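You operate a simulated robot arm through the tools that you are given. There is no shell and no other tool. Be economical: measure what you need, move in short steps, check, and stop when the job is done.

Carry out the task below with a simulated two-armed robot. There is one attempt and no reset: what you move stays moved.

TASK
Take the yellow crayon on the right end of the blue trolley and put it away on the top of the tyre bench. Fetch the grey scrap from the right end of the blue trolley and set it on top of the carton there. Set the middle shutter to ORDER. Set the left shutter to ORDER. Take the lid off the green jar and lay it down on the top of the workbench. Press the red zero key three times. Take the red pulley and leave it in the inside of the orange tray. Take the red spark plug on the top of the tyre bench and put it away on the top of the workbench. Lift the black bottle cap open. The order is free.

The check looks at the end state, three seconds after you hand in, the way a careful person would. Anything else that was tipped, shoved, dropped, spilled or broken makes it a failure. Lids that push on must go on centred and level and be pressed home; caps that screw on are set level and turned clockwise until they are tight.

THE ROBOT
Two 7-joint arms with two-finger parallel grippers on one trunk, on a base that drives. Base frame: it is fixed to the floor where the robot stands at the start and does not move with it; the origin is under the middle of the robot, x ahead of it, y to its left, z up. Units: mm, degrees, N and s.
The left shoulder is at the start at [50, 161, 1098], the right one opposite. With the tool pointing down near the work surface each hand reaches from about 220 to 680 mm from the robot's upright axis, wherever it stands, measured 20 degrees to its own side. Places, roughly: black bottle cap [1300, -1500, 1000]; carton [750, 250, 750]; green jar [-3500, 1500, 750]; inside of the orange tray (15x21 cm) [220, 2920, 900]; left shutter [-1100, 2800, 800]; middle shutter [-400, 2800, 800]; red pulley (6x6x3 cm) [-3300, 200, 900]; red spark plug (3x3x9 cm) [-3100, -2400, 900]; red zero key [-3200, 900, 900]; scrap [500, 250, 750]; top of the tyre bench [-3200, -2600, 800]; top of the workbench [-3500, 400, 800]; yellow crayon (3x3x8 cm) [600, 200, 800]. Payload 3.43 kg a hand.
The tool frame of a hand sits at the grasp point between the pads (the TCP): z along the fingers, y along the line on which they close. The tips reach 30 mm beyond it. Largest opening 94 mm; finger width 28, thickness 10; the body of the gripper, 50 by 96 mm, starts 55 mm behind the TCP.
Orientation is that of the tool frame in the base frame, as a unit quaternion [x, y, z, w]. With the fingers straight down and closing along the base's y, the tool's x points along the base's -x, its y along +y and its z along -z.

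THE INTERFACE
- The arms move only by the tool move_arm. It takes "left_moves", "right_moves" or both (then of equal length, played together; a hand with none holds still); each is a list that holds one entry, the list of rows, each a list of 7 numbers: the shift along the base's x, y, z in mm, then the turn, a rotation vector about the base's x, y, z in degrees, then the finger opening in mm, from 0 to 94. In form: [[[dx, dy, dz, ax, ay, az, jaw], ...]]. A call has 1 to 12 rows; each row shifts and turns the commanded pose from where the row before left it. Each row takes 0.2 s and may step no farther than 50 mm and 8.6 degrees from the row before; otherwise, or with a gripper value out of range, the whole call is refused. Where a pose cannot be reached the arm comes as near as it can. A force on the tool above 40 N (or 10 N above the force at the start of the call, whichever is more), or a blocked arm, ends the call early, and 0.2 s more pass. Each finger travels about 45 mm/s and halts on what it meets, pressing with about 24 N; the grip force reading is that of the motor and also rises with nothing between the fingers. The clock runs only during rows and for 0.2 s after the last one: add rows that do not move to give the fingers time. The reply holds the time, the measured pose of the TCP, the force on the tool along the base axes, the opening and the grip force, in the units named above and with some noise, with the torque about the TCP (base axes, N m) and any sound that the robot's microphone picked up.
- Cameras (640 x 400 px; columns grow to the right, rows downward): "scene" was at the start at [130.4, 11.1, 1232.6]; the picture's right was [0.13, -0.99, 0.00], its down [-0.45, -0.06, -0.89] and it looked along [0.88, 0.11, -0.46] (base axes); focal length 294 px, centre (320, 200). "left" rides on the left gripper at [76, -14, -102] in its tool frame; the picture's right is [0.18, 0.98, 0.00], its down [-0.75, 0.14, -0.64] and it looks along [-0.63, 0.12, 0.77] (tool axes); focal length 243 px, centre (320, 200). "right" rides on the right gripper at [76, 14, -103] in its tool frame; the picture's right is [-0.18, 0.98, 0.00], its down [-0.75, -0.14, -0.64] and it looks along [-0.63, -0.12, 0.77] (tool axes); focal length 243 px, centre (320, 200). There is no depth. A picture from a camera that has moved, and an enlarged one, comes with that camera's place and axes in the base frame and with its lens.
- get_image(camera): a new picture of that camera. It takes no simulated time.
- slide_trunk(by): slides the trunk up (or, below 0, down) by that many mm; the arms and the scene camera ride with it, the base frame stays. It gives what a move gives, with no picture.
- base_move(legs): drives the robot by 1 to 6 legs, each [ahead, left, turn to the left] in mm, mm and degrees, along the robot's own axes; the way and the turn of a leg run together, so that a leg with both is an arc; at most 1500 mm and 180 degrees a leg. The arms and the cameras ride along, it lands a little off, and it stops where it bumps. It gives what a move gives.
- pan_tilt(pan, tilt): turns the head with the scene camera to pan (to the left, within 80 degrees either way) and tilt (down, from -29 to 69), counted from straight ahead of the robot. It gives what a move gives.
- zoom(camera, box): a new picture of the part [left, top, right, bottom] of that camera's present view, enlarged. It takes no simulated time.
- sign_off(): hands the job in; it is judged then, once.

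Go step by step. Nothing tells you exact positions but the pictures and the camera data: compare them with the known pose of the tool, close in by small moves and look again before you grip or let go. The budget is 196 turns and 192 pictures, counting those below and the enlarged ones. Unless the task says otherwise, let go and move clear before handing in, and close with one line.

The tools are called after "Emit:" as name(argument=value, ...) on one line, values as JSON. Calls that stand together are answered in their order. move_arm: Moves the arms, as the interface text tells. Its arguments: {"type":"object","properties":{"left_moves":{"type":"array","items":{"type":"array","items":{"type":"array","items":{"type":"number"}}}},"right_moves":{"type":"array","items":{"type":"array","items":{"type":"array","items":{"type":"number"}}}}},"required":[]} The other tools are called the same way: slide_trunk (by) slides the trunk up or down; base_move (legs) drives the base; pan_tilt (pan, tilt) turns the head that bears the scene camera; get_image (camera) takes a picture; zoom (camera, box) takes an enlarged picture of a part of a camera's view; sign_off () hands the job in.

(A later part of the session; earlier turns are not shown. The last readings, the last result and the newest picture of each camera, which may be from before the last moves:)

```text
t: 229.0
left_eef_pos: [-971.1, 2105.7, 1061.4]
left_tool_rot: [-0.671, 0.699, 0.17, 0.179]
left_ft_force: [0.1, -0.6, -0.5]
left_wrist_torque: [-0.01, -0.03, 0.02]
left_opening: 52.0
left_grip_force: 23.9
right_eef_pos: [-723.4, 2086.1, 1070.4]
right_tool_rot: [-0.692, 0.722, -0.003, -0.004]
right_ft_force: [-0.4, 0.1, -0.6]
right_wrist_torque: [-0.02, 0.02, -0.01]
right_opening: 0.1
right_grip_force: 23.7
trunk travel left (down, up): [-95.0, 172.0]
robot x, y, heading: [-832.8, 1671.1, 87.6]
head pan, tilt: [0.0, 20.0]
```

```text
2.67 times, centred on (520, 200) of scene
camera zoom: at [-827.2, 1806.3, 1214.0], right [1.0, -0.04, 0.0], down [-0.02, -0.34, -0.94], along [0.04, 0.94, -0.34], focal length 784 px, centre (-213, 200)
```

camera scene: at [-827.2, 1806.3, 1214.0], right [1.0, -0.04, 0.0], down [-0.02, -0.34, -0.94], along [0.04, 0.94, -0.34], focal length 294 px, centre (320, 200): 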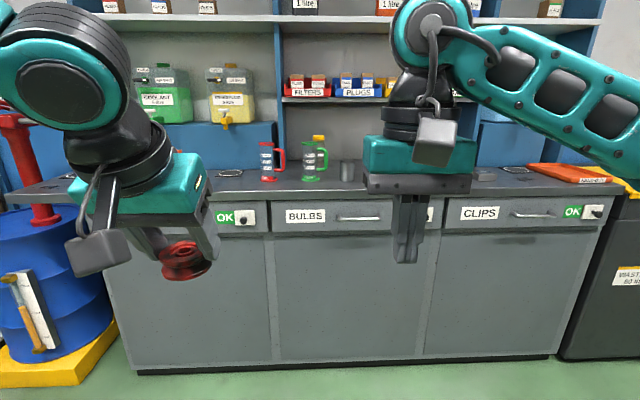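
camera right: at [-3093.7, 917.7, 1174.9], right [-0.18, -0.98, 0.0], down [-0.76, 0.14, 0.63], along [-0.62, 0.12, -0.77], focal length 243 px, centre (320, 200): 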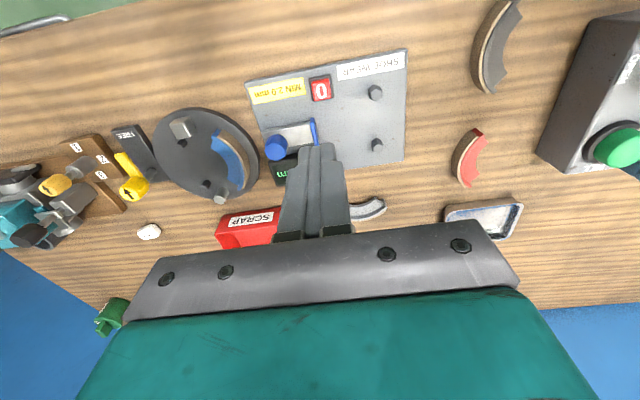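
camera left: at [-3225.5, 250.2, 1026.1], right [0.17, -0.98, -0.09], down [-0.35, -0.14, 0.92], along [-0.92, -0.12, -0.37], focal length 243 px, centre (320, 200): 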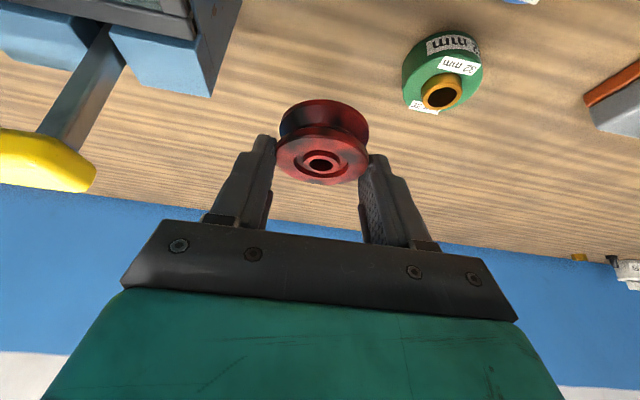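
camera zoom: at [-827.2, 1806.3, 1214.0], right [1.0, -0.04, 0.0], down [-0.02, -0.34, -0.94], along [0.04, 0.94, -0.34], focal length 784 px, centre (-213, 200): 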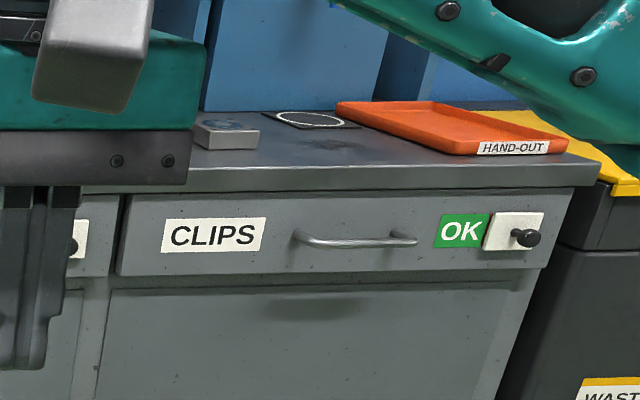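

The shutter plates slide left (-x) by about 72 mm to uncover ORDER. I'll drive up to the left shutter, whose knob is at about (-1064, 2800, 781).

Emit:
base_move(legs=[[600, 340, 2.4]])

Emit:
pan_tilt(pan=-10, tilt=35)

Emit:
get_image(camera="scene")

Emit:
get_image(camera="right")

```text
t: 232.7
left_eef_pos: [-1314.6, 2700.7, 1062.5]
left_tool_rot: [0.686, -0.684, -0.174, -0.176]
left_ft_force: [0.4, 0.3, -0.7]
left_wrist_torque: [0.03, -0.02, -0.01]
left_opening: 52.1
left_grip_force: 24.3
right_eef_pos: [-1065.0, 2690.8, 1070.8]
right_tool_rot: [0.708, -0.706, 0.004, 0.004]
right_ft_force: [-0.4, 0.5, 1.1]
right_wrist_torque: [0.01, 0.02, -0.02]
right_opening: 0.1
right_grip_force: 24.0
trunk travel left (down, up): [-95.0, 172.0]
robot x, y, heading: [-1160.5, 2279.5, 90.1]
head pan, tilt: [0.0, 20.0]
```

```text
t: 233.5
left_eef_pos: [-1313.6, 2701.5, 1062.2]
left_tool_rot: [0.687, -0.683, -0.174, -0.176]
left_ft_force: [0.1, 0.1, -0.6]
left_wrist_torque: [-0.01, 0.0, 0.01]
left_opening: 51.8
left_grip_force: 23.9
right_eef_pos: [-1066.0, 2691.5, 1071.2]
right_tool_rot: [0.708, -0.706, 0.003, 0.003]
right_ft_force: [0.0, -0.2, -0.5]
right_wrist_torque: [0.03, 0.01, -0.01]
right_opening: 0.0
right_grip_force: 23.9
trunk travel left (down, up): [-95.0, 172.0]
robot x, y, heading: [-1159.5, 2278.1, 89.9]
head pan, tilt: [-10.0, 35.0]
```

```text
74 pictures are left
camera scene: at [-1142.9, 2401.7, 1190.2], right [0.99, -0.17, 0.0], down [-0.1, -0.56, -0.82], along [0.14, 0.81, -0.57], focal length 294 px, centre (320, 200)
```

scene: 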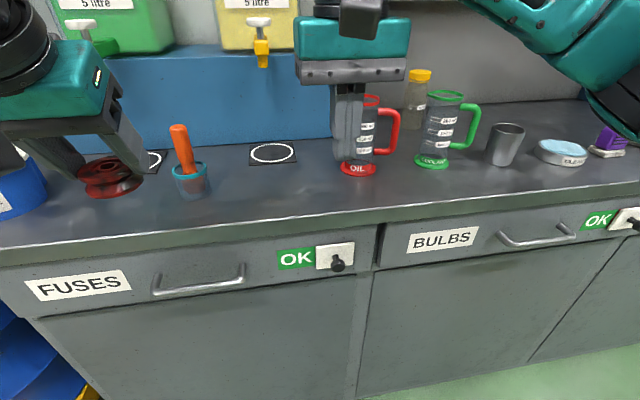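

```text
73 pictures are left
camera right: at [-1080.7, 2616.6, 1174.6], right [-0.98, 0.18, 0.0], down [0.14, 0.76, 0.63], along [0.12, 0.62, -0.77], focal length 243 px, centre (320, 200)
```

right: 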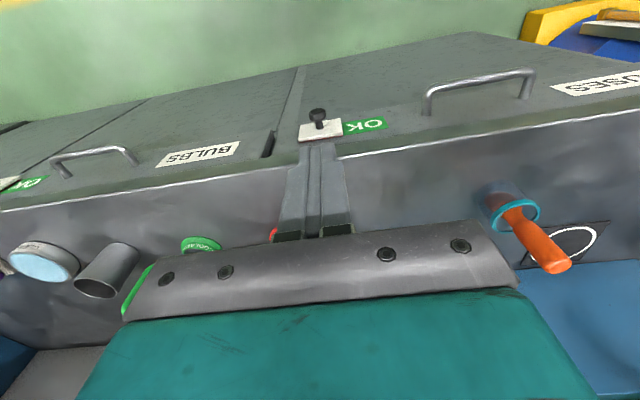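

The knob head is at about (-1051, 2747, 806). I'll bring the closed right fingers, pitched 45°, to its right side.

Emit:
move_arm(right_moves=[[[8, 2, -30, 7.5, 0, 0, 0], [8, 2, -40, 7.5, 0, 0, 0], [8, 2, -45, 7.5, 0, 0, 0], [8, 2, -45, 7.5, 0, 0, 0], [8, 2, -45, 7.5, 0, 0, 0], [7, 2, -45, 7.5, 0, 0, 0], [0, 0, 0, 0, 0, 0, 0]]])

Emit:
get_image(camera="scene")

Emit:
get_image(camera="right")

```text
t: 235.1
left_eef_pos: [-1314.0, 2701.6, 1063.4]
left_tool_rot: [0.687, -0.683, -0.174, -0.175]
left_ft_force: [0.3, -0.4, -1.3]
left_wrist_torque: [0.0, 0.03, 0.01]
left_opening: 52.0
left_grip_force: 23.7
right_eef_pos: [-1018.7, 2701.7, 821.2]
right_tool_rot: [0.655, -0.653, -0.268, -0.268]
right_ft_force: [0.1, 0.3, -0.7]
right_wrist_torque: [0.02, 0.0, -0.01]
right_opening: 0.1
right_grip_force: 23.8
trunk travel left (down, up): [-95.0, 172.0]
robot x, y, heading: [-1160.1, 2273.5, 90.2]
head pan, tilt: [-10.0, 35.0]
```

```text
72 pictures are left
camera scene: at [-1142.8, 2401.7, 1190.2], right [0.99, -0.17, 0.0], down [-0.1, -0.57, -0.82], along [0.14, 0.81, -0.57], focal length 294 px, centre (320, 200)
```

scene: 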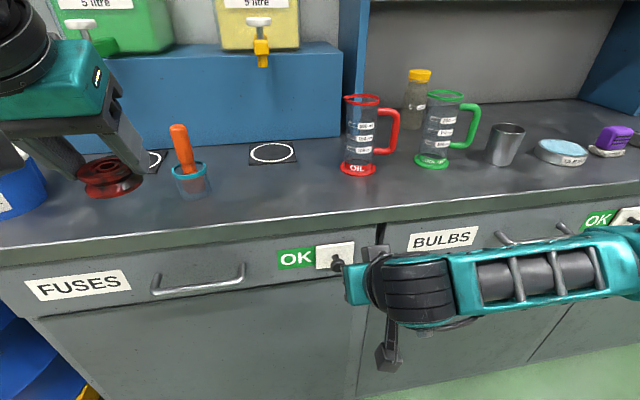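

```text
71 pictures are left
camera right: at [-1033.0, 2575.8, 841.8], right [-0.98, 0.13, 0.13], down [0.14, 0.09, 0.99], along [0.12, 0.99, -0.11], focal length 243 px, centre (320, 200)
```

right: 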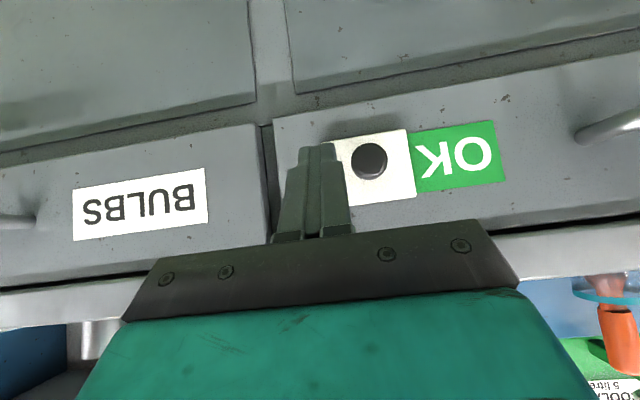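

The finger is just to the right of the knob. I'll advance and push left.

Emit:
move_arm(right_moves=[[[0, 13, 0, 0, 0, 0, 0], [0, 12, 0, 0, 0, 0, 0], [0, 0, 0, 0, 0, 0, 0]]])

Emit:
move_arm(right_moves=[[[-12, 0, 0, 0, 0, 0, 0], [-12, 0, 0, 0, 0, 0, 0], [-12, 0, 0, 0, 0, 0, 0], [-12, 0, 0, 0, 0, 0, 0], [-12, 0, 0, 0, 0, 0, 0], [-10, 0, 0, 0, 0, 0, 0], [0, 0, 0, 0, 0, 0, 0]]])

Emit:
get_image(camera="right")

```text
t: 235.9
left_eef_pos: [-1314.6, 2700.3, 1061.8]
left_tool_rot: [0.688, -0.683, -0.175, -0.175]
left_ft_force: [0.1, 0.6, -0.6]
left_wrist_torque: [0.02, -0.02, 0.0]
left_opening: 52.3
left_grip_force: 23.9
right_eef_pos: [-1017.2, 2728.9, 821.9]
right_tool_rot: [0.655, -0.653, -0.267, -0.268]
right_ft_force: [0.1, 0.0, -0.8]
right_wrist_torque: [0.01, 0.02, 0.03]
right_opening: 0.0
right_grip_force: 23.6
trunk travel left (down, up): [-95.0, 172.0]
robot x, y, heading: [-1157.4, 2273.3, 90.1]
head pan, tilt: [-10.0, 35.0]
```

```text
t: 237.5
left_eef_pos: [-1314.5, 2701.9, 1061.1]
left_tool_rot: [0.688, -0.683, -0.174, -0.176]
left_ft_force: [-0.5, -0.5, -1.3]
left_wrist_torque: [-0.02, -0.01, 0.03]
left_opening: 51.8
left_grip_force: 24.0
right_eef_pos: [-1088.0, 2729.0, 819.5]
right_tool_rot: [0.655, -0.654, -0.267, -0.268]
right_ft_force: [0.8, -0.8, -0.3]
right_wrist_torque: [0.01, -0.04, -0.04]
right_opening: 0.0
right_grip_force: 23.6
trunk travel left (down, up): [-95.0, 172.0]
robot x, y, heading: [-1158.6, 2274.3, 89.8]
head pan, tilt: [-10.0, 35.0]
```

```text
70 pictures are left
camera right: at [-1102.9, 2602.3, 841.1], right [-0.98, 0.13, 0.13], down [0.14, 0.09, 0.99], along [0.12, 0.99, -0.11], focal length 243 px, centre (320, 200)
```

right: 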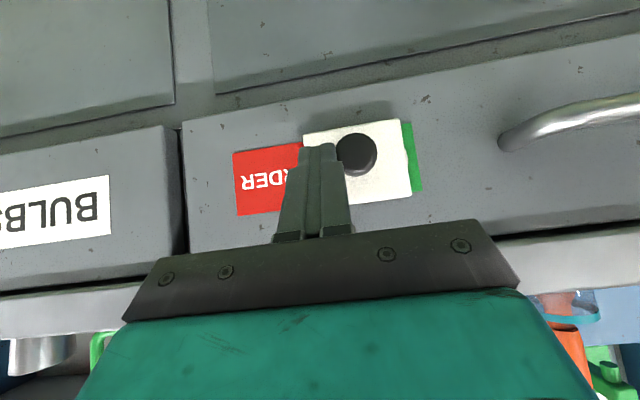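

Nearly there: ORDER is showing, with a thin green strip left. I'll push a bit more.

Emit:
move_arm(right_moves=[[[-6, 0, 0, 0, 0, 0, 0], [-6, 0, 0, 0, 0, 0, 0], [-3, 0, 0, 0, 0, 0, 0], [0, 0, 0, 0, 0, 0, 0]]])

Emit:
get_image(camera="right")

```text
t: 238.5
left_eef_pos: [-1312.5, 2700.2, 1061.3]
left_tool_rot: [0.687, -0.684, -0.174, -0.175]
left_ft_force: [-0.2, -0.7, -1.0]
left_wrist_torque: [0.02, -0.03, 0.01]
left_opening: 51.8
left_grip_force: 24.3
right_eef_pos: [-1098.6, 2729.1, 819.4]
right_tool_rot: [-0.653, 0.655, 0.266, 0.271]
right_ft_force: [21.5, -6.8, 7.7]
right_wrist_torque: [-0.01, -0.39, -0.44]
right_opening: 0.0
right_grip_force: 23.5
trunk travel left (down, up): [-95.0, 172.0]
robot x, y, heading: [-1158.0, 2273.2, 89.9]
head pan, tilt: [-10.0, 35.0]
```

```text
69 pictures are left
camera right: at [-1115.5, 2602.8, 840.3], right [-0.98, 0.14, 0.12], down [0.14, 0.09, 0.99], along [0.13, 0.99, -0.1], focal length 243 px, centre (320, 200)
```

right: 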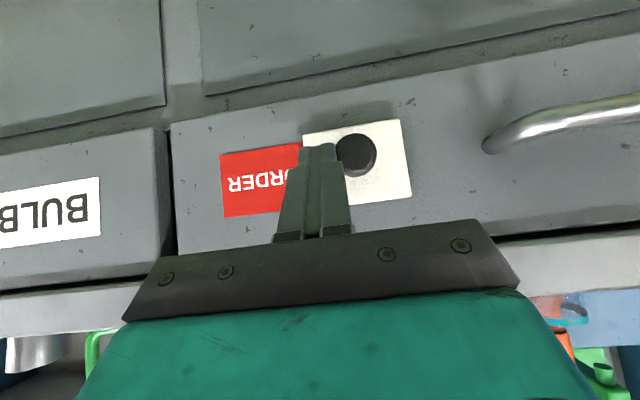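

It's at the stop, fully ORDER. I'll retract and strafe to the middle shutter.

Emit:
move_arm(right_moves=[[[8, 0, 0, 0, 0, 0, 0], [4, -25, 0, 0, 0, 0, 0], [10, -25, 0, 0, 0, 0, 0], [30, 0, 0, 0, 0, 0, 0], [30, 0, 0, 0, 0, 0, 0], [0, 0, 0, 0, 0, 0, 0]]])

Emit:
base_move(legs=[[0, -626, 0]])

Emit:
get_image(camera="right")

Emit:
get_image(camera="scene")

```text
t: 239.9
left_eef_pos: [-1314.9, 2700.9, 1061.5]
left_tool_rot: [0.687, -0.683, -0.173, -0.176]
left_ft_force: [0.1, 0.8, -1.0]
left_wrist_torque: [0.0, 0.02, -0.02]
left_opening: 51.9
left_grip_force: 23.8
right_eef_pos: [-1021.8, 2680.6, 822.3]
right_tool_rot: [0.656, -0.653, -0.267, -0.268]
right_ft_force: [0.0, -0.2, -0.9]
right_wrist_torque: [-0.04, -0.02, -0.04]
right_opening: 0.1
right_grip_force: 24.1
trunk travel left (down, up): [-95.0, 172.0]
robot x, y, heading: [-1153.7, 2271.9, 90.3]
head pan, tilt: [-10.0, 35.0]
```

```text
t: 245.8
left_eef_pos: [-703.8, 2704.0, 1061.9]
left_tool_rot: [0.691, -0.68, -0.174, -0.174]
left_ft_force: [0.1, 0.2, -0.1]
left_wrist_torque: [-0.02, 0.0, 0.02]
left_opening: 51.9
left_grip_force: 23.9
right_eef_pos: [-413.0, 2685.0, 822.0]
right_tool_rot: [0.659, -0.651, -0.268, -0.267]
right_ft_force: [-0.7, -0.2, -0.6]
right_wrist_torque: [0.03, 0.01, 0.03]
right_opening: 0.1
right_grip_force: 23.9
trunk travel left (down, up): [-95.0, 172.0]
robot x, y, heading: [-545.6, 2277.9, 90.3]
head pan, tilt: [-10.0, 35.0]
```

```text
68 pictures are left
camera right: at [-425.6, 2559.3, 842.4], right [-0.98, 0.12, 0.13], down [0.14, 0.09, 0.99], along [0.11, 0.99, -0.1], focal length 243 px, centre (320, 200)
```

right: 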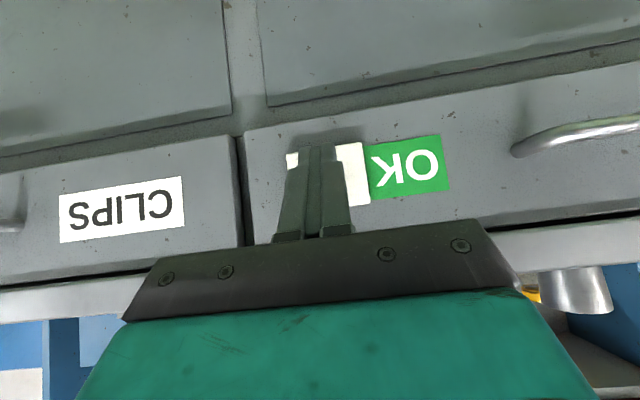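

```text
67 pictures are left
camera scene: at [-530.4, 2405.9, 1190.2], right [0.99, -0.16, 0.0], down [-0.09, -0.57, -0.82], along [0.13, 0.81, -0.57], focal length 294 px, centre (320, 200)
```

scene: 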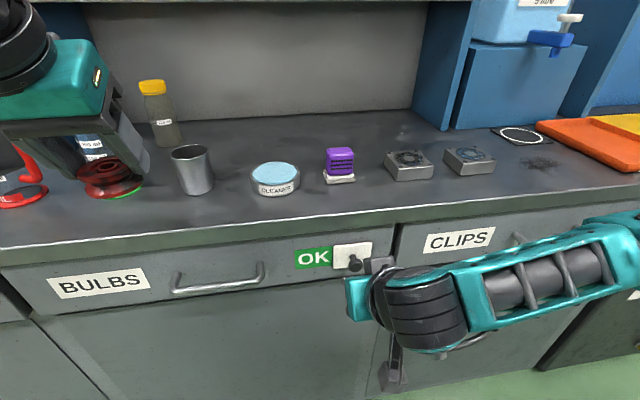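

The middle knob is at x≈-414. I'll shift right, advance and push left.

Emit:
move_arm(right_moves=[[[16, 0, 0, 0, 0, 0, 0], [17, 0, 0, 0, 0, 0, 0], [0, 15, 0, 0, 0, 0, 0], [0, 0, 0, 0, 0, 0, 0]]])

Emit:
get_image(camera="right")

```text
t: 246.8
left_eef_pos: [-704.9, 2704.2, 1062.0]
left_tool_rot: [0.69, -0.68, -0.175, -0.174]
left_ft_force: [0.8, -0.5, 0.2]
left_wrist_torque: [0.0, 0.02, 0.02]
left_opening: 51.8
left_grip_force: 23.9
right_eef_pos: [-377.2, 2699.2, 821.5]
right_tool_rot: [0.659, -0.651, -0.267, -0.267]
right_ft_force: [0.6, 0.3, -0.1]
right_wrist_torque: [0.02, 0.02, 0.02]
right_opening: 0.1
right_grip_force: 24.5
trunk travel left (down, up): [-95.0, 172.0]
robot x, y, heading: [-542.9, 2279.1, 90.8]
head pan, tilt: [-10.0, 35.0]
```

```text
66 pictures are left
camera right: at [-392.4, 2574.9, 842.3], right [-0.98, 0.12, 0.13], down [0.14, 0.09, 0.99], along [0.11, 0.99, -0.11], focal length 243 px, centre (320, 200)
```

right: 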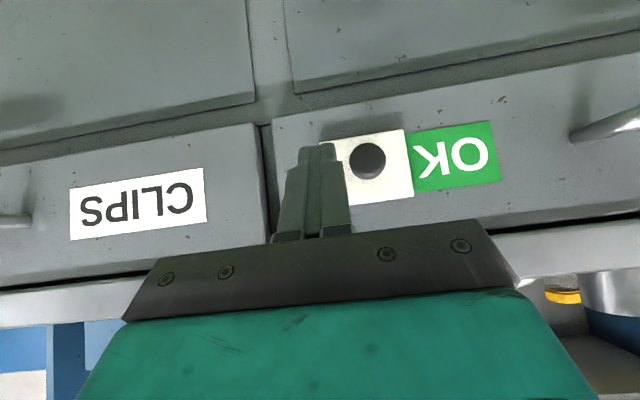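

Same geometry as before, so I'll push.

Emit:
move_arm(right_moves=[[[0, 14, 0, 0, 0, 0, 0], [0, 14, 0, 0, 0, 0, 0], [-12, 0, 0, 0, 0, 0, 0], [-12, 0, 0, 0, 0, 0, 0], [-12, 0, 0, 0, 0, 0, 0], [-12, 0, 0, 0, 0, 0, 0], [-12, 0, 0, 0, 0, 0, 0], [-12, 0, 0, 0, 0, 0, 0], [-6, 0, 0, 0, 0, 0, 0], [-4, 0, 0, 0, 0, 0, 0], [-3, 0, 0, 0, 0, 0, 0], [0, 0, 0, 0, 0, 0, 0]]])

Emit:
get_image(camera="right")

```text
t: 249.4
left_eef_pos: [-702.1, 2703.7, 1062.0]
left_tool_rot: [0.691, -0.68, -0.176, -0.173]
left_ft_force: [0.2, -0.4, -0.4]
left_wrist_torque: [0.02, -0.03, -0.04]
left_opening: 51.7
left_grip_force: 23.6
right_eef_pos: [-459.2, 2727.8, 821.1]
right_tool_rot: [0.656, -0.653, -0.266, -0.269]
right_ft_force: [23.1, -3.5, 7.1]
right_wrist_torque: [0.08, -0.4, -0.5]
right_opening: 0.0
right_grip_force: 23.8
trunk travel left (down, up): [-95.0, 172.0]
robot x, y, heading: [-543.6, 2279.2, 90.5]
head pan, tilt: [-10.0, 35.0]
```

```text
65 pictures are left
camera right: at [-474.6, 2602.3, 842.1], right [-0.98, 0.13, 0.12], down [0.13, 0.09, 0.99], along [0.12, 0.99, -0.1], focal length 243 px, centre (320, 200)
```

right: 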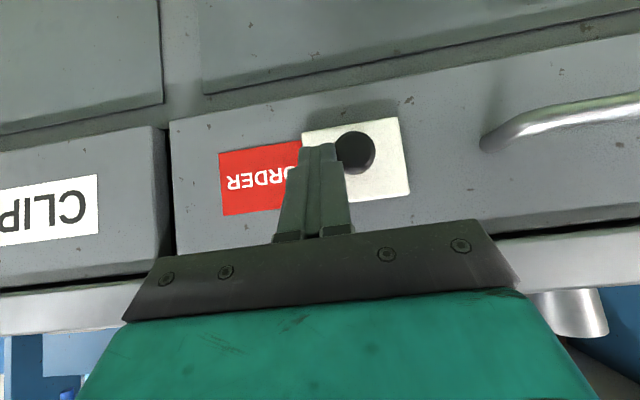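

Both shutters show ORDER. I'll retract, straighten the right hand and strafe right towards the orange tray.

Emit:
move_arm(right_moves=[[[8, 0, 0, 0, 0, 0, 0], [4, -30, 0, 0, 0, 0, 0], [0, -30, 10, 0, 0, 0, 0], [0, 0, 40, -7.5, 0, 0, 0], [0, 0, 40, -7.5, 0, 0, 0], [0, 0, 40, -7.5, 0, 0, 0], [0, 0, 40, -7.5, 0, 0, 0], [0, 0, 40, -7.5, 0, 0, 0], [0, 0, 40, -7.5, 0, 0, 0], [0, 0, 0, 0, 0, 0, 0]]])

Emit:
base_move(legs=[[0, -850, 0]])

Emit:
pan_tilt(pan=5, tilt=35)

Emit:
get_image(camera="scene")

Emit:
get_image(camera="left")

```text
t: 251.6
left_eef_pos: [-704.7, 2704.3, 1062.0]
left_tool_rot: [0.691, -0.68, -0.175, -0.174]
left_ft_force: [0.0, 0.9, 0.1]
left_wrist_torque: [0.02, -0.03, -0.01]
left_opening: 51.6
left_grip_force: 23.8
right_eef_pos: [-451.6, 2669.0, 1073.1]
right_tool_rot: [0.711, -0.703, 0.001, 0.006]
right_ft_force: [0.0, 0.2, 0.6]
right_wrist_torque: [-0.01, -0.01, 0.0]
right_opening: 0.0
right_grip_force: 24.1
trunk travel left (down, up): [-95.0, 172.0]
robot x, y, heading: [-545.3, 2277.5, 90.5]
head pan, tilt: [-10.0, 35.0]
```

```text
t: 259.4
left_eef_pos: [137.9, 2713.5, 1062.4]
left_tool_rot: [0.692, -0.679, -0.176, -0.174]
left_ft_force: [-0.8, 0.2, 0.0]
left_wrist_torque: [-0.03, 0.0, 0.03]
left_opening: 52.1
left_grip_force: 23.8
right_eef_pos: [389.9, 2680.2, 1073.4]
right_tool_rot: [0.711, -0.703, 0.001, 0.005]
right_ft_force: [0.5, -0.6, -0.2]
right_wrist_torque: [0.0, -0.02, 0.01]
right_opening: 0.4
right_grip_force: 24.0
trunk travel left (down, up): [-95.0, 172.0]
robot x, y, heading: [301.5, 2292.2, 91.0]
head pan, tilt: [-10.0, 35.0]
```

```text
t: 260.1
left_eef_pos: [136.3, 2715.5, 1061.6]
left_tool_rot: [0.692, -0.679, -0.175, -0.174]
left_ft_force: [0.3, -0.2, -0.6]
left_wrist_torque: [0.0, 0.02, -0.01]
left_opening: 51.8
left_grip_force: 24.1
right_eef_pos: [391.3, 2679.4, 1073.6]
right_tool_rot: [0.712, -0.702, 0.001, 0.005]
right_ft_force: [0.2, -0.4, 0.0]
right_wrist_torque: [0.01, 0.0, 0.02]
right_opening: 0.1
right_grip_force: 23.9
trunk travel left (down, up): [-95.0, 172.0]
robot x, y, heading: [300.0, 2294.3, 91.2]
head pan, tilt: [5.0, 35.0]
```

```text
64 pictures are left
camera scene: at [290.2, 2418.2, 1190.2], right [0.99, 0.1, 0.0], down [0.06, -0.57, -0.82], along [-0.08, 0.81, -0.57], focal length 294 px, centre (320, 200)
```

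scene: 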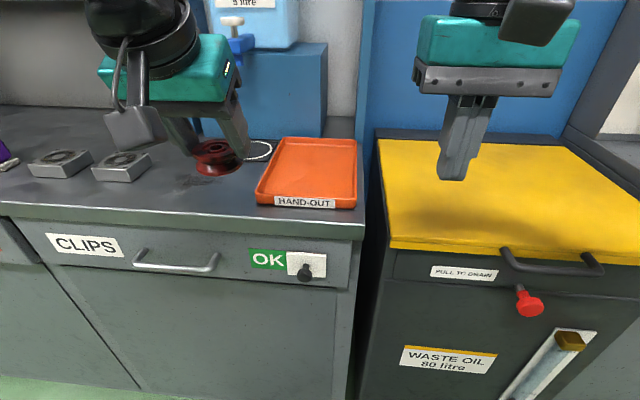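

```text
63 pictures are left
camera left: at [153.9, 2599.9, 1116.9], right [-0.98, -0.18, -0.09], down [-0.15, 0.35, 0.92], along [-0.14, 0.92, -0.37], focal length 243 px, centre (320, 200)
```

left: 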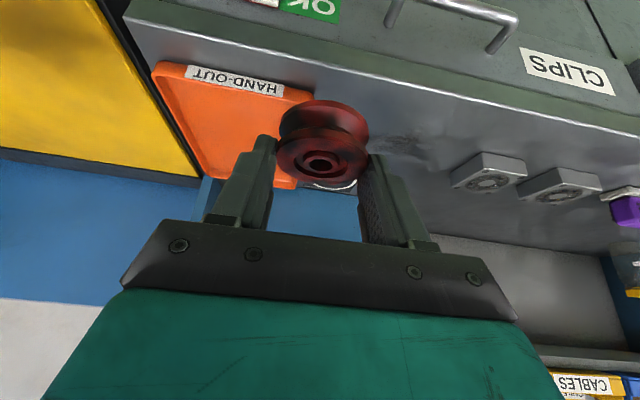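

The tray's centre is at about (226, 2950), its rim at z≈904. I'll drive closer.

Emit:
base_move(legs=[[170, -50, -1]])

Emit:
get_image(camera="left")

Emit:
get_image(camera="scene")

```text
t: 261.6
left_eef_pos: [190.1, 2885.1, 1062.2]
left_tool_rot: [0.688, -0.682, -0.174, -0.175]
left_ft_force: [-0.1, -0.2, -1.0]
left_wrist_torque: [0.02, -0.01, -0.04]
left_opening: 51.8
left_grip_force: 24.2
right_eef_pos: [442.8, 2847.7, 1073.3]
right_tool_rot: [0.708, -0.706, 0.001, 0.006]
right_ft_force: [-0.3, 0.2, 0.5]
right_wrist_torque: [0.01, 0.0, 0.0]
right_opening: 0.0
right_grip_force: 23.6
trunk travel left (down, up): [-95.0, 172.0]
robot x, y, heading: [348.4, 2458.9, 90.2]
head pan, tilt: [5.0, 35.0]
```

```text
62 pictures are left
camera left: at [205.3, 2769.9, 1116.7], right [-0.98, -0.17, -0.09], down [-0.15, 0.35, 0.92], along [-0.13, 0.92, -0.37], focal length 243 px, centre (320, 200)
```

left: 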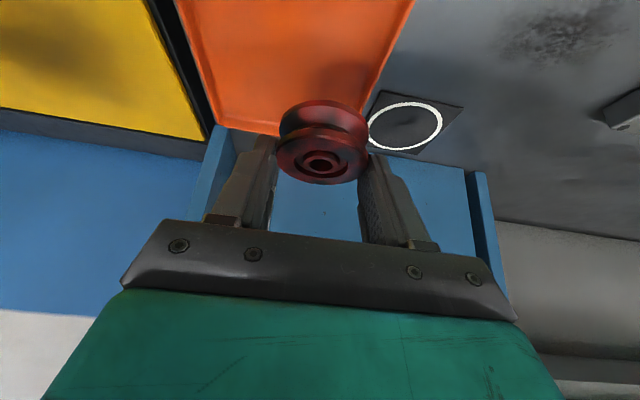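

```text
61 pictures are left
camera scene: at [339.6, 2586.9, 1190.1], right [1.0, 0.09, 0.0], down [0.05, -0.57, -0.82], along [-0.08, 0.82, -0.57], focal length 294 px, centre (320, 200)
```

scene: 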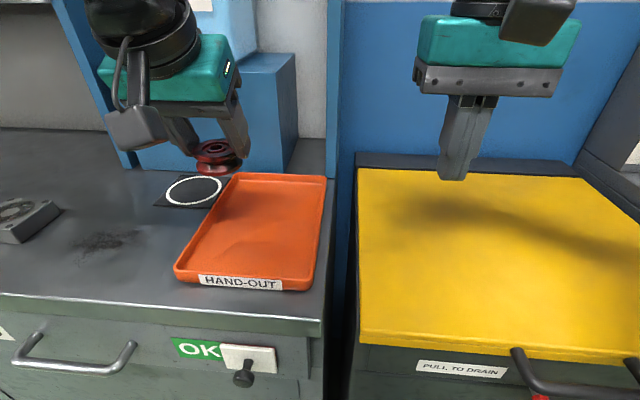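

I'm moving the pulley over the tray centre (217, 2940) and lowering.

Emit:
move_arm(left_moves=[[[14, 25, 0, 0, 0, 0, 35], [13, 27, 0, 0, 0, 0, 35], [0, 0, -40, 0, 0, 0, 35], [0, 0, -40, 0, 0, 0, 35], [0, 0, -25, 0, 0, 0, 35], [0, 0, 0, 0, 0, 0, 35]]])

Emit:
get_image(camera="left")

Emit:
zoom(camera="scene", box=[140, 100, 360, 300])

```text
t: 263.0
left_eef_pos: [216.9, 2935.9, 958.1]
left_tool_rot: [0.689, -0.681, -0.175, -0.175]
left_ft_force: [1.0, 0.3, -1.3]
left_wrist_torque: [0.02, -0.02, -0.01]
left_opening: 51.8
left_grip_force: 24.0
right_eef_pos: [442.3, 2847.6, 1072.6]
right_tool_rot: [0.708, -0.706, 0.002, 0.005]
right_ft_force: [0.2, -0.8, -0.1]
right_wrist_torque: [-0.02, -0.03, 0.03]
right_opening: 0.1
right_grip_force: 24.0
trunk travel left (down, up): [-95.0, 172.0]
robot x, y, heading: [351.5, 2460.4, 90.4]
head pan, tilt: [5.0, 35.0]
```

```text
60 pictures are left
camera left: at [231.7, 2820.9, 1012.2], right [-0.98, -0.17, -0.09], down [-0.15, 0.35, 0.92], along [-0.13, 0.92, -0.37], focal length 243 px, centre (320, 200)
```

left: 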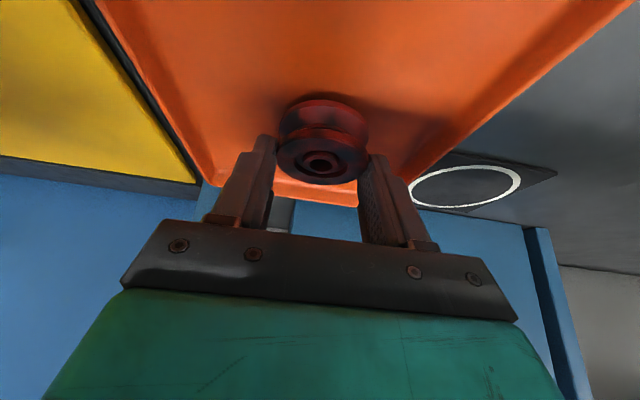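

```text
2.00 times, centred on (250, 200) of scene
camera zoom: at [339.5, 2586.4, 1190.2], right [1.0, 0.09, 0.0], down [0.05, -0.57, -0.82], along [-0.08, 0.82, -0.57], focal length 588 px, centre (460, 200)
```

zoom: 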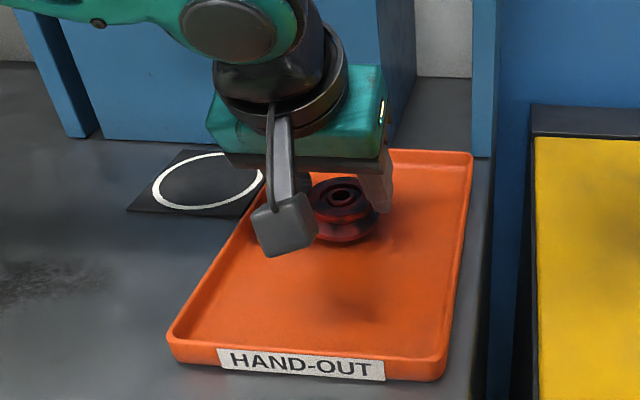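

Over the tray interior. I'll lower to contact.

Emit:
move_arm(left_moves=[[[0, -8, -12, 0, 0, 0, 35], [0, 0, -6, 0, 0, 0, 35], [0, 0, 0, 0, 0, 0, 35]]])

Emit:
move_arm(left_moves=[[[0, 0, -4, 0, 0, 0, 35], [0, 0, -3, 0, 0, 0, 35], [0, 0, 0, 0, 0, 0, 35]]])

```text
t: 263.8
left_eef_pos: [216.5, 2928.6, 943.5]
left_tool_rot: [0.688, -0.681, -0.177, -0.18]
left_ft_force: [-6.7, 2.0, 29.8]
left_wrist_torque: [0.23, 0.31, 0.0]
left_opening: 52.1
left_grip_force: 23.7
right_eef_pos: [443.1, 2845.6, 1073.8]
right_tool_rot: [0.709, -0.706, 0.001, 0.003]
right_ft_force: [0.6, 0.8, 0.1]
right_wrist_torque: [0.01, 0.02, -0.01]
right_opening: 0.1
right_grip_force: 24.1
trunk travel left (down, up): [-95.0, 172.0]
robot x, y, heading: [349.0, 2462.6, 90.1]
head pan, tilt: [5.0, 35.0]
```

```text
t: 264.2
left_eef_pos: [218.0, 2932.6, 944.0]
left_tool_rot: [0.687, -0.679, -0.181, -0.183]
left_ft_force: [0.3, 0.5, 11.6]
left_wrist_torque: [-0.19, 0.09, -0.01]
left_opening: 51.6
left_grip_force: 24.5
right_eef_pos: [441.9, 2847.4, 1073.8]
right_tool_rot: [0.709, -0.706, 0.001, 0.005]
right_ft_force: [-0.3, -0.8, 0.8]
right_wrist_torque: [0.0, 0.0, 0.02]
right_opening: 0.0
right_grip_force: 24.2
trunk travel left (down, up): [-95.0, 172.0]
robot x, y, heading: [346.8, 2457.4, 90.5]
head pan, tilt: [5.0, 35.0]
stopped in row 2 (left hand): the force on the tool passed its limit at 44 N (the readings are from after the stop); the commanded pose is now the measured one
```

Contact with the tray floor. I'll open and withdraw upward.

Emit:
move_arm(left_moves=[[[0, 0, 1, 0, 0, 0, 58], [0, 0, 0, 0, 0, 0, 66], [0, 0, 0, 0, 0, 0, 74], [0, 0, 0, 0, 0, 0, 78], [0, 0, 0, 0, 0, 0, 78], [0, -17, 30, 0, 0, 0, 78], [0, -20, 40, 0, 0, 0, 78], [0, -20, 40, 0, 0, 0, 78], [0, 0, 0, 0, 0, 0, 78]]])

Emit:
get_image(camera="left")

Emit:
zoom(camera="scene", box=[140, 100, 360, 300])

```text
t: 266.2
left_eef_pos: [217.1, 2873.6, 1051.9]
left_tool_rot: [0.688, -0.681, -0.178, -0.179]
left_ft_force: [-0.2, 0.1, -0.2]
left_wrist_torque: [-0.04, -0.01, 0.04]
left_opening: 78.1
left_grip_force: 0.0
right_eef_pos: [442.9, 2847.0, 1071.4]
right_tool_rot: [0.708, -0.706, 0.002, 0.006]
right_ft_force: [0.1, -0.3, 0.1]
right_wrist_torque: [-0.03, 0.03, -0.02]
right_opening: 0.1
right_grip_force: 24.0
trunk travel left (down, up): [-95.0, 172.0]
robot x, y, heading: [345.5, 2459.3, 90.4]
head pan, tilt: [5.0, 35.0]
```

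```text
58 pictures are left
camera left: at [233.1, 2757.6, 1105.1], right [-0.98, -0.17, -0.09], down [-0.15, 0.34, 0.93], along [-0.13, 0.92, -0.36], focal length 243 px, centre (320, 200)
```

left: 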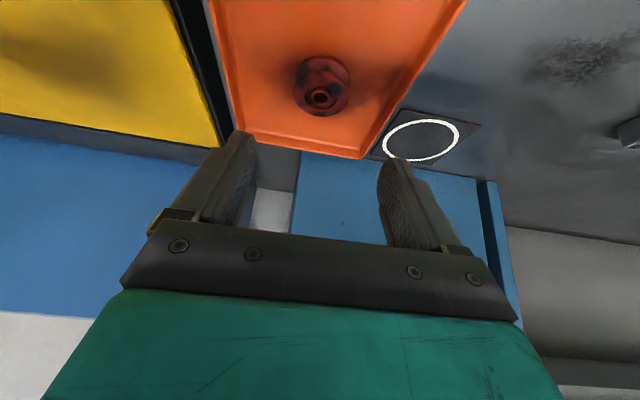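

```text
2.00 times, centred on (250, 200) of scene
camera zoom: at [339.4, 2586.5, 1190.1], right [1.0, 0.09, 0.0], down [0.05, -0.57, -0.82], along [-0.08, 0.82, -0.57], focal length 588 px, centre (460, 200)
```

zoom: 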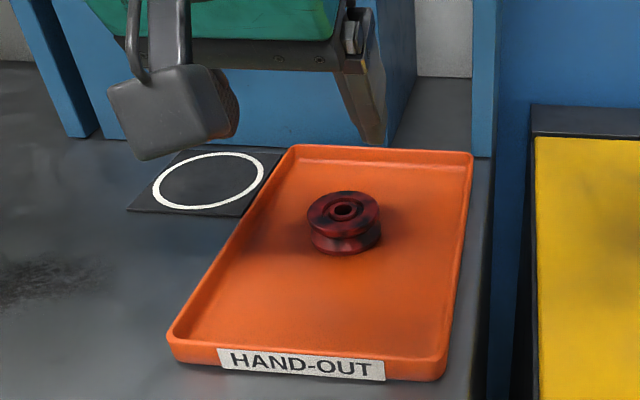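

The pulley sits in the tray. I'll straighten the left hand, then drive back along the room to the workbench's right end for the jar.

Emit:
move_arm(left_moves=[[[0, -20, 10, -7.5, 0, 0, 78], [0, -20, 10, -7.5, 0, 0, 78], [0, -20, 10, -7.5, 0, 0, 78], [0, -20, 10, -7.5, 0, 0, 78], [0, 0, 0, 0, 0, 0, 78]]])

Emit:
base_move(legs=[[-450, 0, 0], [0, 1400, 0], [0, 1400, 0], [0, 500, 0]])

Emit:
pan_tilt(pan=75, tilt=25)

Emit:
get_image(camera="scene")

```text
t: 267.4
left_eef_pos: [216.6, 2792.0, 1093.4]
left_tool_rot: [0.711, -0.704, 0.004, 0.006]
left_ft_force: [-0.4, 0.5, -0.1]
left_wrist_torque: [0.0, 0.02, 0.01]
left_opening: 78.1
left_grip_force: 0.0
right_eef_pos: [442.3, 2847.3, 1072.4]
right_tool_rot: [0.709, -0.706, 0.002, 0.004]
right_ft_force: [0.1, -0.3, 0.7]
right_wrist_torque: [0.01, 0.02, 0.0]
right_opening: 0.4
right_grip_force: 23.9
trunk travel left (down, up): [-95.0, 172.0]
robot x, y, heading: [345.0, 2460.8, 90.3]
head pan, tilt: [5.0, 35.0]
```

```text
t: 299.2
left_eef_pos: [-3136.7, 2296.3, 1091.7]
left_tool_rot: [0.716, -0.698, 0.003, 0.004]
left_ft_force: [1.1, 0.2, 0.8]
left_wrist_torque: [0.02, 0.0, -0.01]
left_opening: 78.2
left_grip_force: 0.0
right_eef_pos: [-2912.1, 2354.6, 1072.4]
right_tool_rot: [0.714, -0.7, 0.001, 0.006]
right_ft_force: [0.2, -0.4, 0.2]
right_wrist_torque: [0.02, 0.05, 0.03]
right_opening: 0.0
right_grip_force: 24.0
trunk travel left (down, up): [-95.0, 172.0]
robot x, y, heading: [-3000.7, 1964.2, 90.9]
head pan, tilt: [5.0, 35.0]
```

```text
t: 300.6
left_eef_pos: [-3136.7, 2297.9, 1093.1]
left_tool_rot: [0.716, -0.698, 0.003, 0.005]
left_ft_force: [0.7, -0.2, 0.1]
left_wrist_torque: [0.01, -0.01, 0.02]
left_opening: 78.1
left_grip_force: 0.2
right_eef_pos: [-2912.0, 2353.9, 1071.9]
right_tool_rot: [0.714, -0.701, 0.002, 0.005]
right_ft_force: [-0.8, 0.2, -0.8]
right_wrist_torque: [0.04, -0.01, -0.01]
right_opening: 0.0
right_grip_force: 24.2
trunk travel left (down, up): [-95.0, 172.0]
robot x, y, heading: [-2997.5, 1963.0, 91.1]
head pan, tilt: [75.0, 25.0]
```

```text
56 pictures are left
camera scene: at [-3090.8, 2026.4, 1205.9], right [0.24, 0.97, 0.0], down [0.41, -0.1, -0.91], along [-0.88, 0.22, -0.42], focal length 294 px, centre (320, 200)
```

scene: 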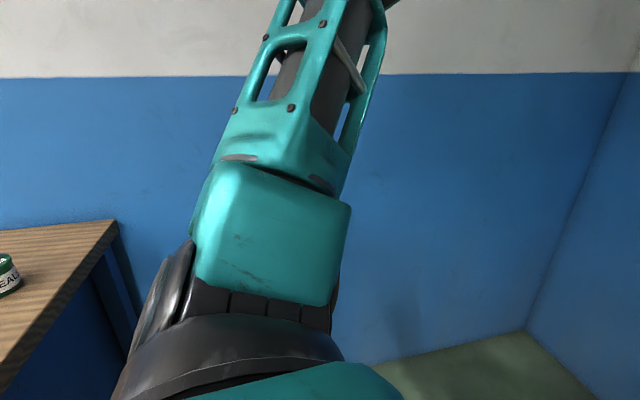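

I'll give a bit of room from the bench corner, turn towards the jar and look.

Emit:
base_move(legs=[[130, 0, 0], [0, 0, 120]])

Emit:
pan_tilt(pan=10, tilt=30)

Emit:
get_image(camera="scene")

```text
t: 306.9
left_eef_pos: [-3219.2, 1808.9, 1093.0]
left_tool_rot: [0.961, 0.277, 0.005, -0.001]
left_ft_force: [0.1, 0.5, 0.3]
left_wrist_torque: [0.0, -0.01, -0.01]
left_opening: 78.2
left_grip_force: 0.0
right_eef_pos: [-3383.9, 1972.8, 1073.1]
right_tool_rot: [0.962, 0.273, 0.005, 0.001]
right_ft_force: [0.1, -0.9, 0.6]
right_wrist_torque: [0.02, -0.03, -0.03]
right_opening: 0.0
right_grip_force: 24.1
trunk travel left (down, up): [-95.0, 172.0]
robot x, y, heading: [-3000.9, 2093.1, -148.1]
head pan, tilt: [75.0, 25.0]
```

```text
t: 308.3
left_eef_pos: [-3219.1, 1809.0, 1092.7]
left_tool_rot: [0.961, 0.276, 0.006, 0.0]
left_ft_force: [-0.2, 0.3, -0.3]
left_wrist_torque: [0.01, 0.02, -0.02]
left_opening: 77.9
left_grip_force: 0.0
right_eef_pos: [-3383.4, 1972.1, 1073.5]
right_tool_rot: [0.962, 0.273, 0.006, 0.002]
right_ft_force: [-0.6, 0.2, -0.4]
right_wrist_torque: [0.01, 0.01, 0.03]
right_opening: 0.1
right_grip_force: 24.3
trunk travel left (down, up): [-95.0, 172.0]
robot x, y, heading: [-3002.5, 2097.3, -148.2]
head pan, tilt: [10.0, 30.0]
```

```text
55 pictures are left
camera scene: at [-3104.5, 2012.5, 1198.0], right [-0.67, 0.74, 0.0], down [0.37, 0.33, -0.87], along [-0.65, -0.58, -0.5], focal length 294 px, centre (320, 200)
```

scene: 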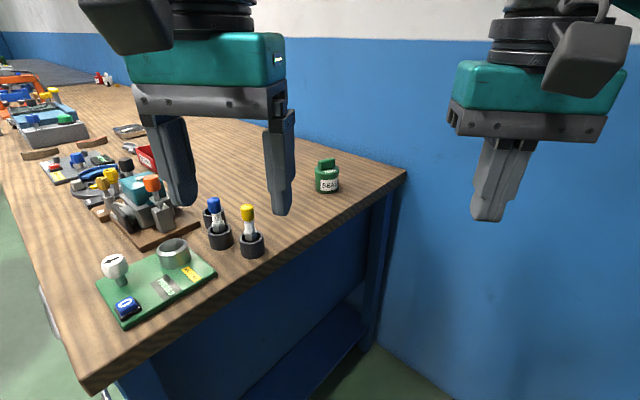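

The green jar is at about (-3605, 1578). I'm driving in closer so the left hand can reach it.

Emit:
base_move(legs=[[340, -84, 0]])

Emit:
pan_tilt(pan=15, tilt=40)

Emit:
get_image(camera="scene")

Emit:
get_image(camera="left")

```text
t: 310.6
left_eef_pos: [-3547.9, 1705.3, 1092.5]
left_tool_rot: [0.96, 0.279, 0.005, 0.0]
left_ft_force: [0.0, 0.1, 0.9]
left_wrist_torque: [0.0, -0.01, 0.01]
left_opening: 77.9
left_grip_force: 0.1
right_eef_pos: [-3710.0, 1868.1, 1072.8]
right_tool_rot: [0.962, 0.274, 0.005, 0.002]
right_ft_force: [-0.1, 0.2, 0.0]
right_wrist_torque: [0.03, 0.0, -0.01]
right_opening: 0.0
right_grip_force: 23.8
trunk travel left (down, up): [-95.0, 172.0]
robot x, y, heading: [-3330.9, 1994.3, -148.1]
head pan, tilt: [10.0, 30.0]
```

```text
t: 311.3
left_eef_pos: [-3547.2, 1704.1, 1092.7]
left_tool_rot: [0.961, 0.278, 0.005, -0.001]
left_ft_force: [-0.9, -0.5, 0.7]
left_wrist_torque: [-0.01, -0.02, 0.01]
left_opening: 77.9
left_grip_force: 0.1
right_eef_pos: [-3712.0, 1868.4, 1073.4]
right_tool_rot: [0.962, 0.273, 0.005, 0.002]
right_ft_force: [-0.4, -0.1, 0.3]
right_wrist_torque: [0.01, -0.01, -0.02]
right_opening: 0.0
right_grip_force: 23.7
trunk travel left (down, up): [-95.0, 172.0]
robot x, y, heading: [-3330.0, 1988.2, -148.3]
head pan, tilt: [15.0, 40.0]
```

```text
54 pictures are left
camera scene: at [-3423.6, 1907.5, 1182.7], right [-0.73, 0.68, 0.0], down [0.44, 0.47, -0.77], along [-0.52, -0.56, -0.64], focal length 294 px, centre (320, 200)
```

scene: 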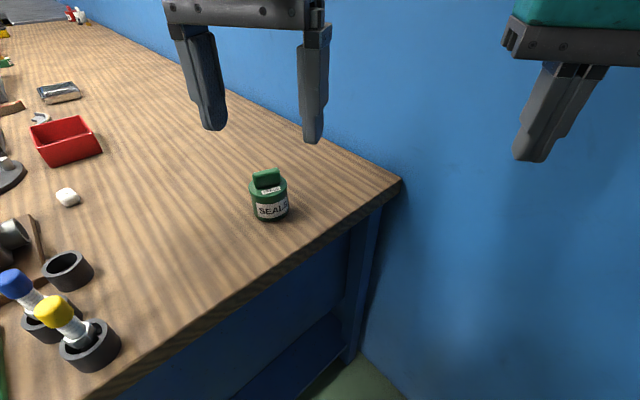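

```text
53 pictures are left
camera left: at [-3491.0, 1758.4, 1197.6], right [0.68, -0.73, 0.0], down [-0.57, -0.52, 0.63], along [-0.46, -0.43, -0.77], focal length 243 px, centre (320, 200)
```

left: 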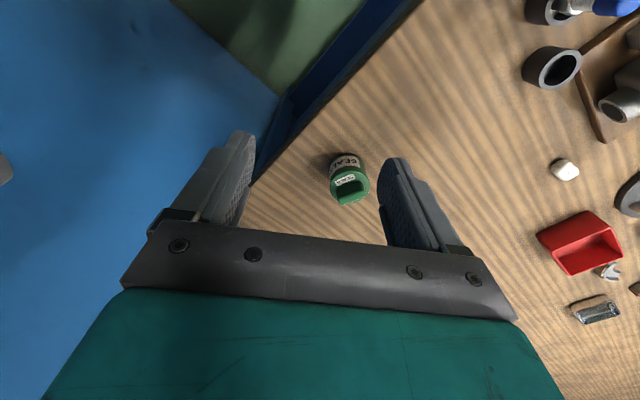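

Emit:
zoom(camera="left", box=[300, 130, 400, 220])

Emit:
zoom(camera="scene", box=[220, 140, 320, 240])

```text
4.44 times, centred on (350, 175) of left
camera zoom: at [-3491.0, 1758.4, 1197.6], right [0.68, -0.73, 0.0], down [-0.57, -0.52, 0.63], along [-0.46, -0.43, -0.77], focal length 1078 px, centre (187, 311)
```

zoom: 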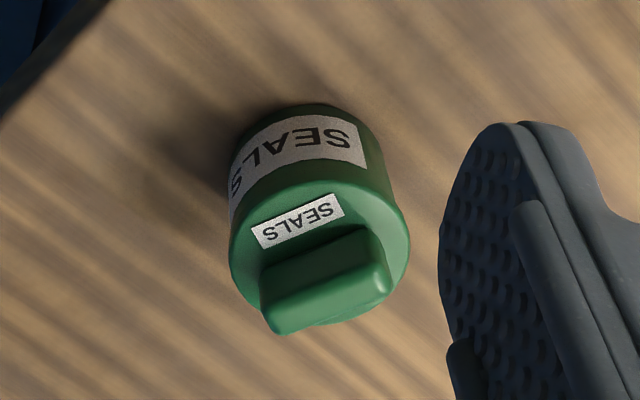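

```text
4.00 times, centred on (270, 190) of scene
camera zoom: at [-3423.6, 1907.5, 1182.7], right [-0.73, 0.68, 0.0], down [0.44, 0.47, -0.77], along [-0.52, -0.56, -0.64], focal length 1176 px, centre (520, 240)
```

zoom: 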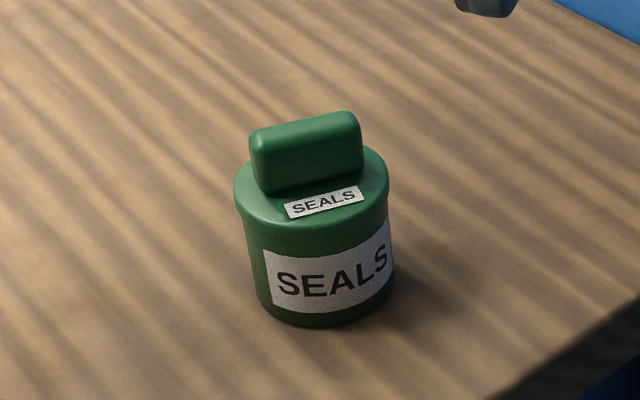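

The lid has a bar knob about 41 mm long lying at about -31°, with its top near z=928. I'll rotate the left hand +27° and go above it.

Emit:
move_arm(left_moves=[[[-15, -28, -15, 0, 0, 6.8, 78], [-15, -28, -15, 0, 0, 6.8, 78], [-15, -28, -15, 0, 0, 6.8, 75], [-16, -29, -15, 0, 0, 6.8, 70], [0, 0, -30, 0, 0, 0, 70], [0, 0, -25, 0, 0, 0, 70], [0, 0, 0, 0, 0, 0, 70]]])

Emit:
get_image(camera="left")

Emit:
zoom(camera="scene", box=[190, 100, 350, 240])

```text
t: 312.9
left_eef_pos: [-3608.3, 1592.9, 977.5]
left_tool_rot: [0.869, 0.495, 0.005, -0.002]
left_ft_force: [-0.8, -0.2, 0.5]
left_wrist_torque: [0.03, 0.01, 0.0]
left_opening: 70.3
left_grip_force: 0.1
right_eef_pos: [-3711.1, 1868.7, 1072.8]
right_tool_rot: [0.962, 0.274, 0.005, 0.001]
right_ft_force: [0.4, 0.2, 0.9]
right_wrist_torque: [-0.03, 0.0, 0.0]
right_opening: 0.1
right_grip_force: 24.3
trunk travel left (down, up): [-95.0, 172.0]
robot x, y, heading: [-3330.4, 1989.0, -148.1]
head pan, tilt: [15.0, 40.0]
```

```text
50 pictures are left
camera left: at [-3581.2, 1665.5, 1081.5], right [0.94, -0.34, 0.0], down [-0.26, -0.73, 0.63], along [-0.21, -0.6, -0.77], focal length 243 px, centre (320, 200)
```

left: 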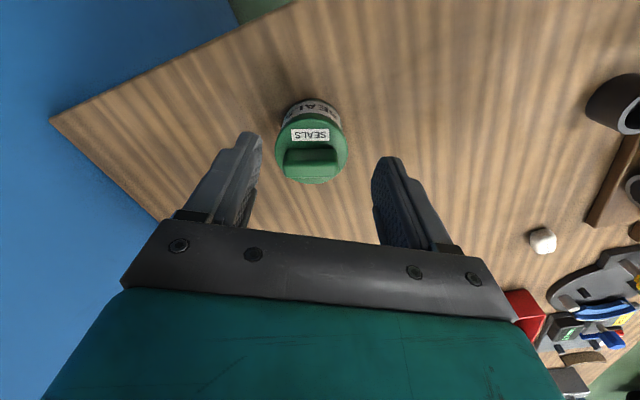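

```text
2.86 times, centred on (270, 170) of scene
camera zoom: at [-3423.6, 1907.5, 1182.6], right [-0.73, 0.68, 0.0], down [0.44, 0.47, -0.77], along [-0.52, -0.56, -0.64], focal length 840 px, centre (463, 286)
```

zoom: 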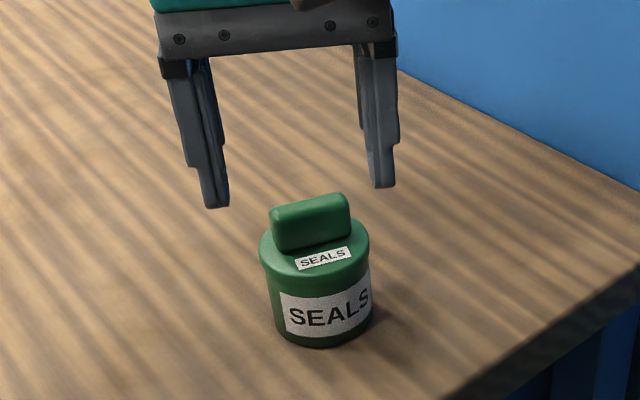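

Small correction of (-6, -6), then descend around the knob.

Emit:
move_arm(left_moves=[[[-6, -6, 0, 0, 0, 0, 66], [0, 0, -20, 0, 0, 0, 66], [0, 0, -17, 0, 0, 0, 66], [0, 0, 0, 0, 0, 0, 66]]])

Emit:
get_image(camera="left")

Emit:
zoom(camera="scene", box=[190, 100, 350, 240])

```text
t: 313.9
left_eef_pos: [-3613.6, 1586.8, 939.6]
left_tool_rot: [0.869, 0.496, 0.005, -0.002]
left_ft_force: [-0.3, -0.4, 0.5]
left_wrist_torque: [-0.01, -0.01, -0.01]
left_opening: 66.2
left_grip_force: 0.0
right_eef_pos: [-3711.1, 1867.9, 1073.4]
right_tool_rot: [0.962, 0.274, 0.005, 0.001]
right_ft_force: [0.2, -0.6, 1.0]
right_wrist_torque: [-0.01, 0.02, 0.0]
right_opening: 0.0
right_grip_force: 23.9
trunk travel left (down, up): [-95.0, 172.0]
robot x, y, heading: [-3331.6, 1991.1, -147.8]
head pan, tilt: [15.0, 40.0]
```

```text
48 pictures are left
camera left: at [-3588.8, 1659.2, 1044.9], right [0.94, -0.34, 0.0], down [-0.27, -0.73, 0.63], along [-0.21, -0.6, -0.77], focal length 243 px, centre (320, 200)
```

left: 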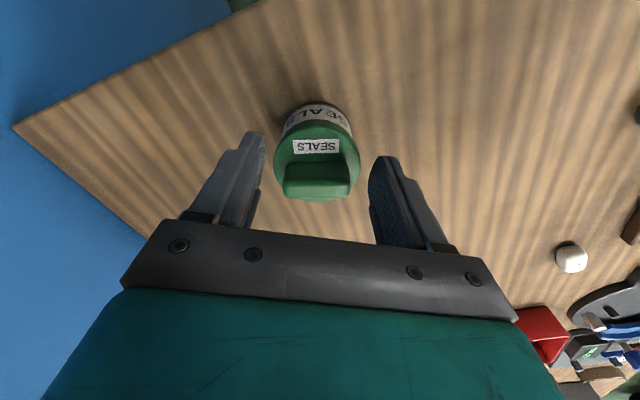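

```text
2.86 times, centred on (270, 170) of scene
camera zoom: at [-3423.6, 1907.5, 1182.6], right [-0.73, 0.68, 0.0], down [0.44, 0.47, -0.77], along [-0.52, -0.56, -0.64], focal length 840 px, centre (463, 286)
```

zoom: 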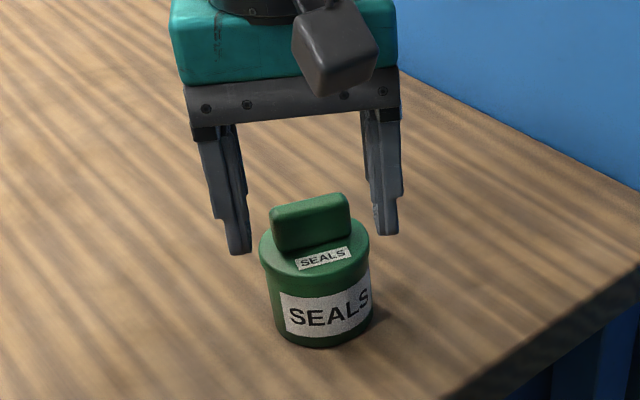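

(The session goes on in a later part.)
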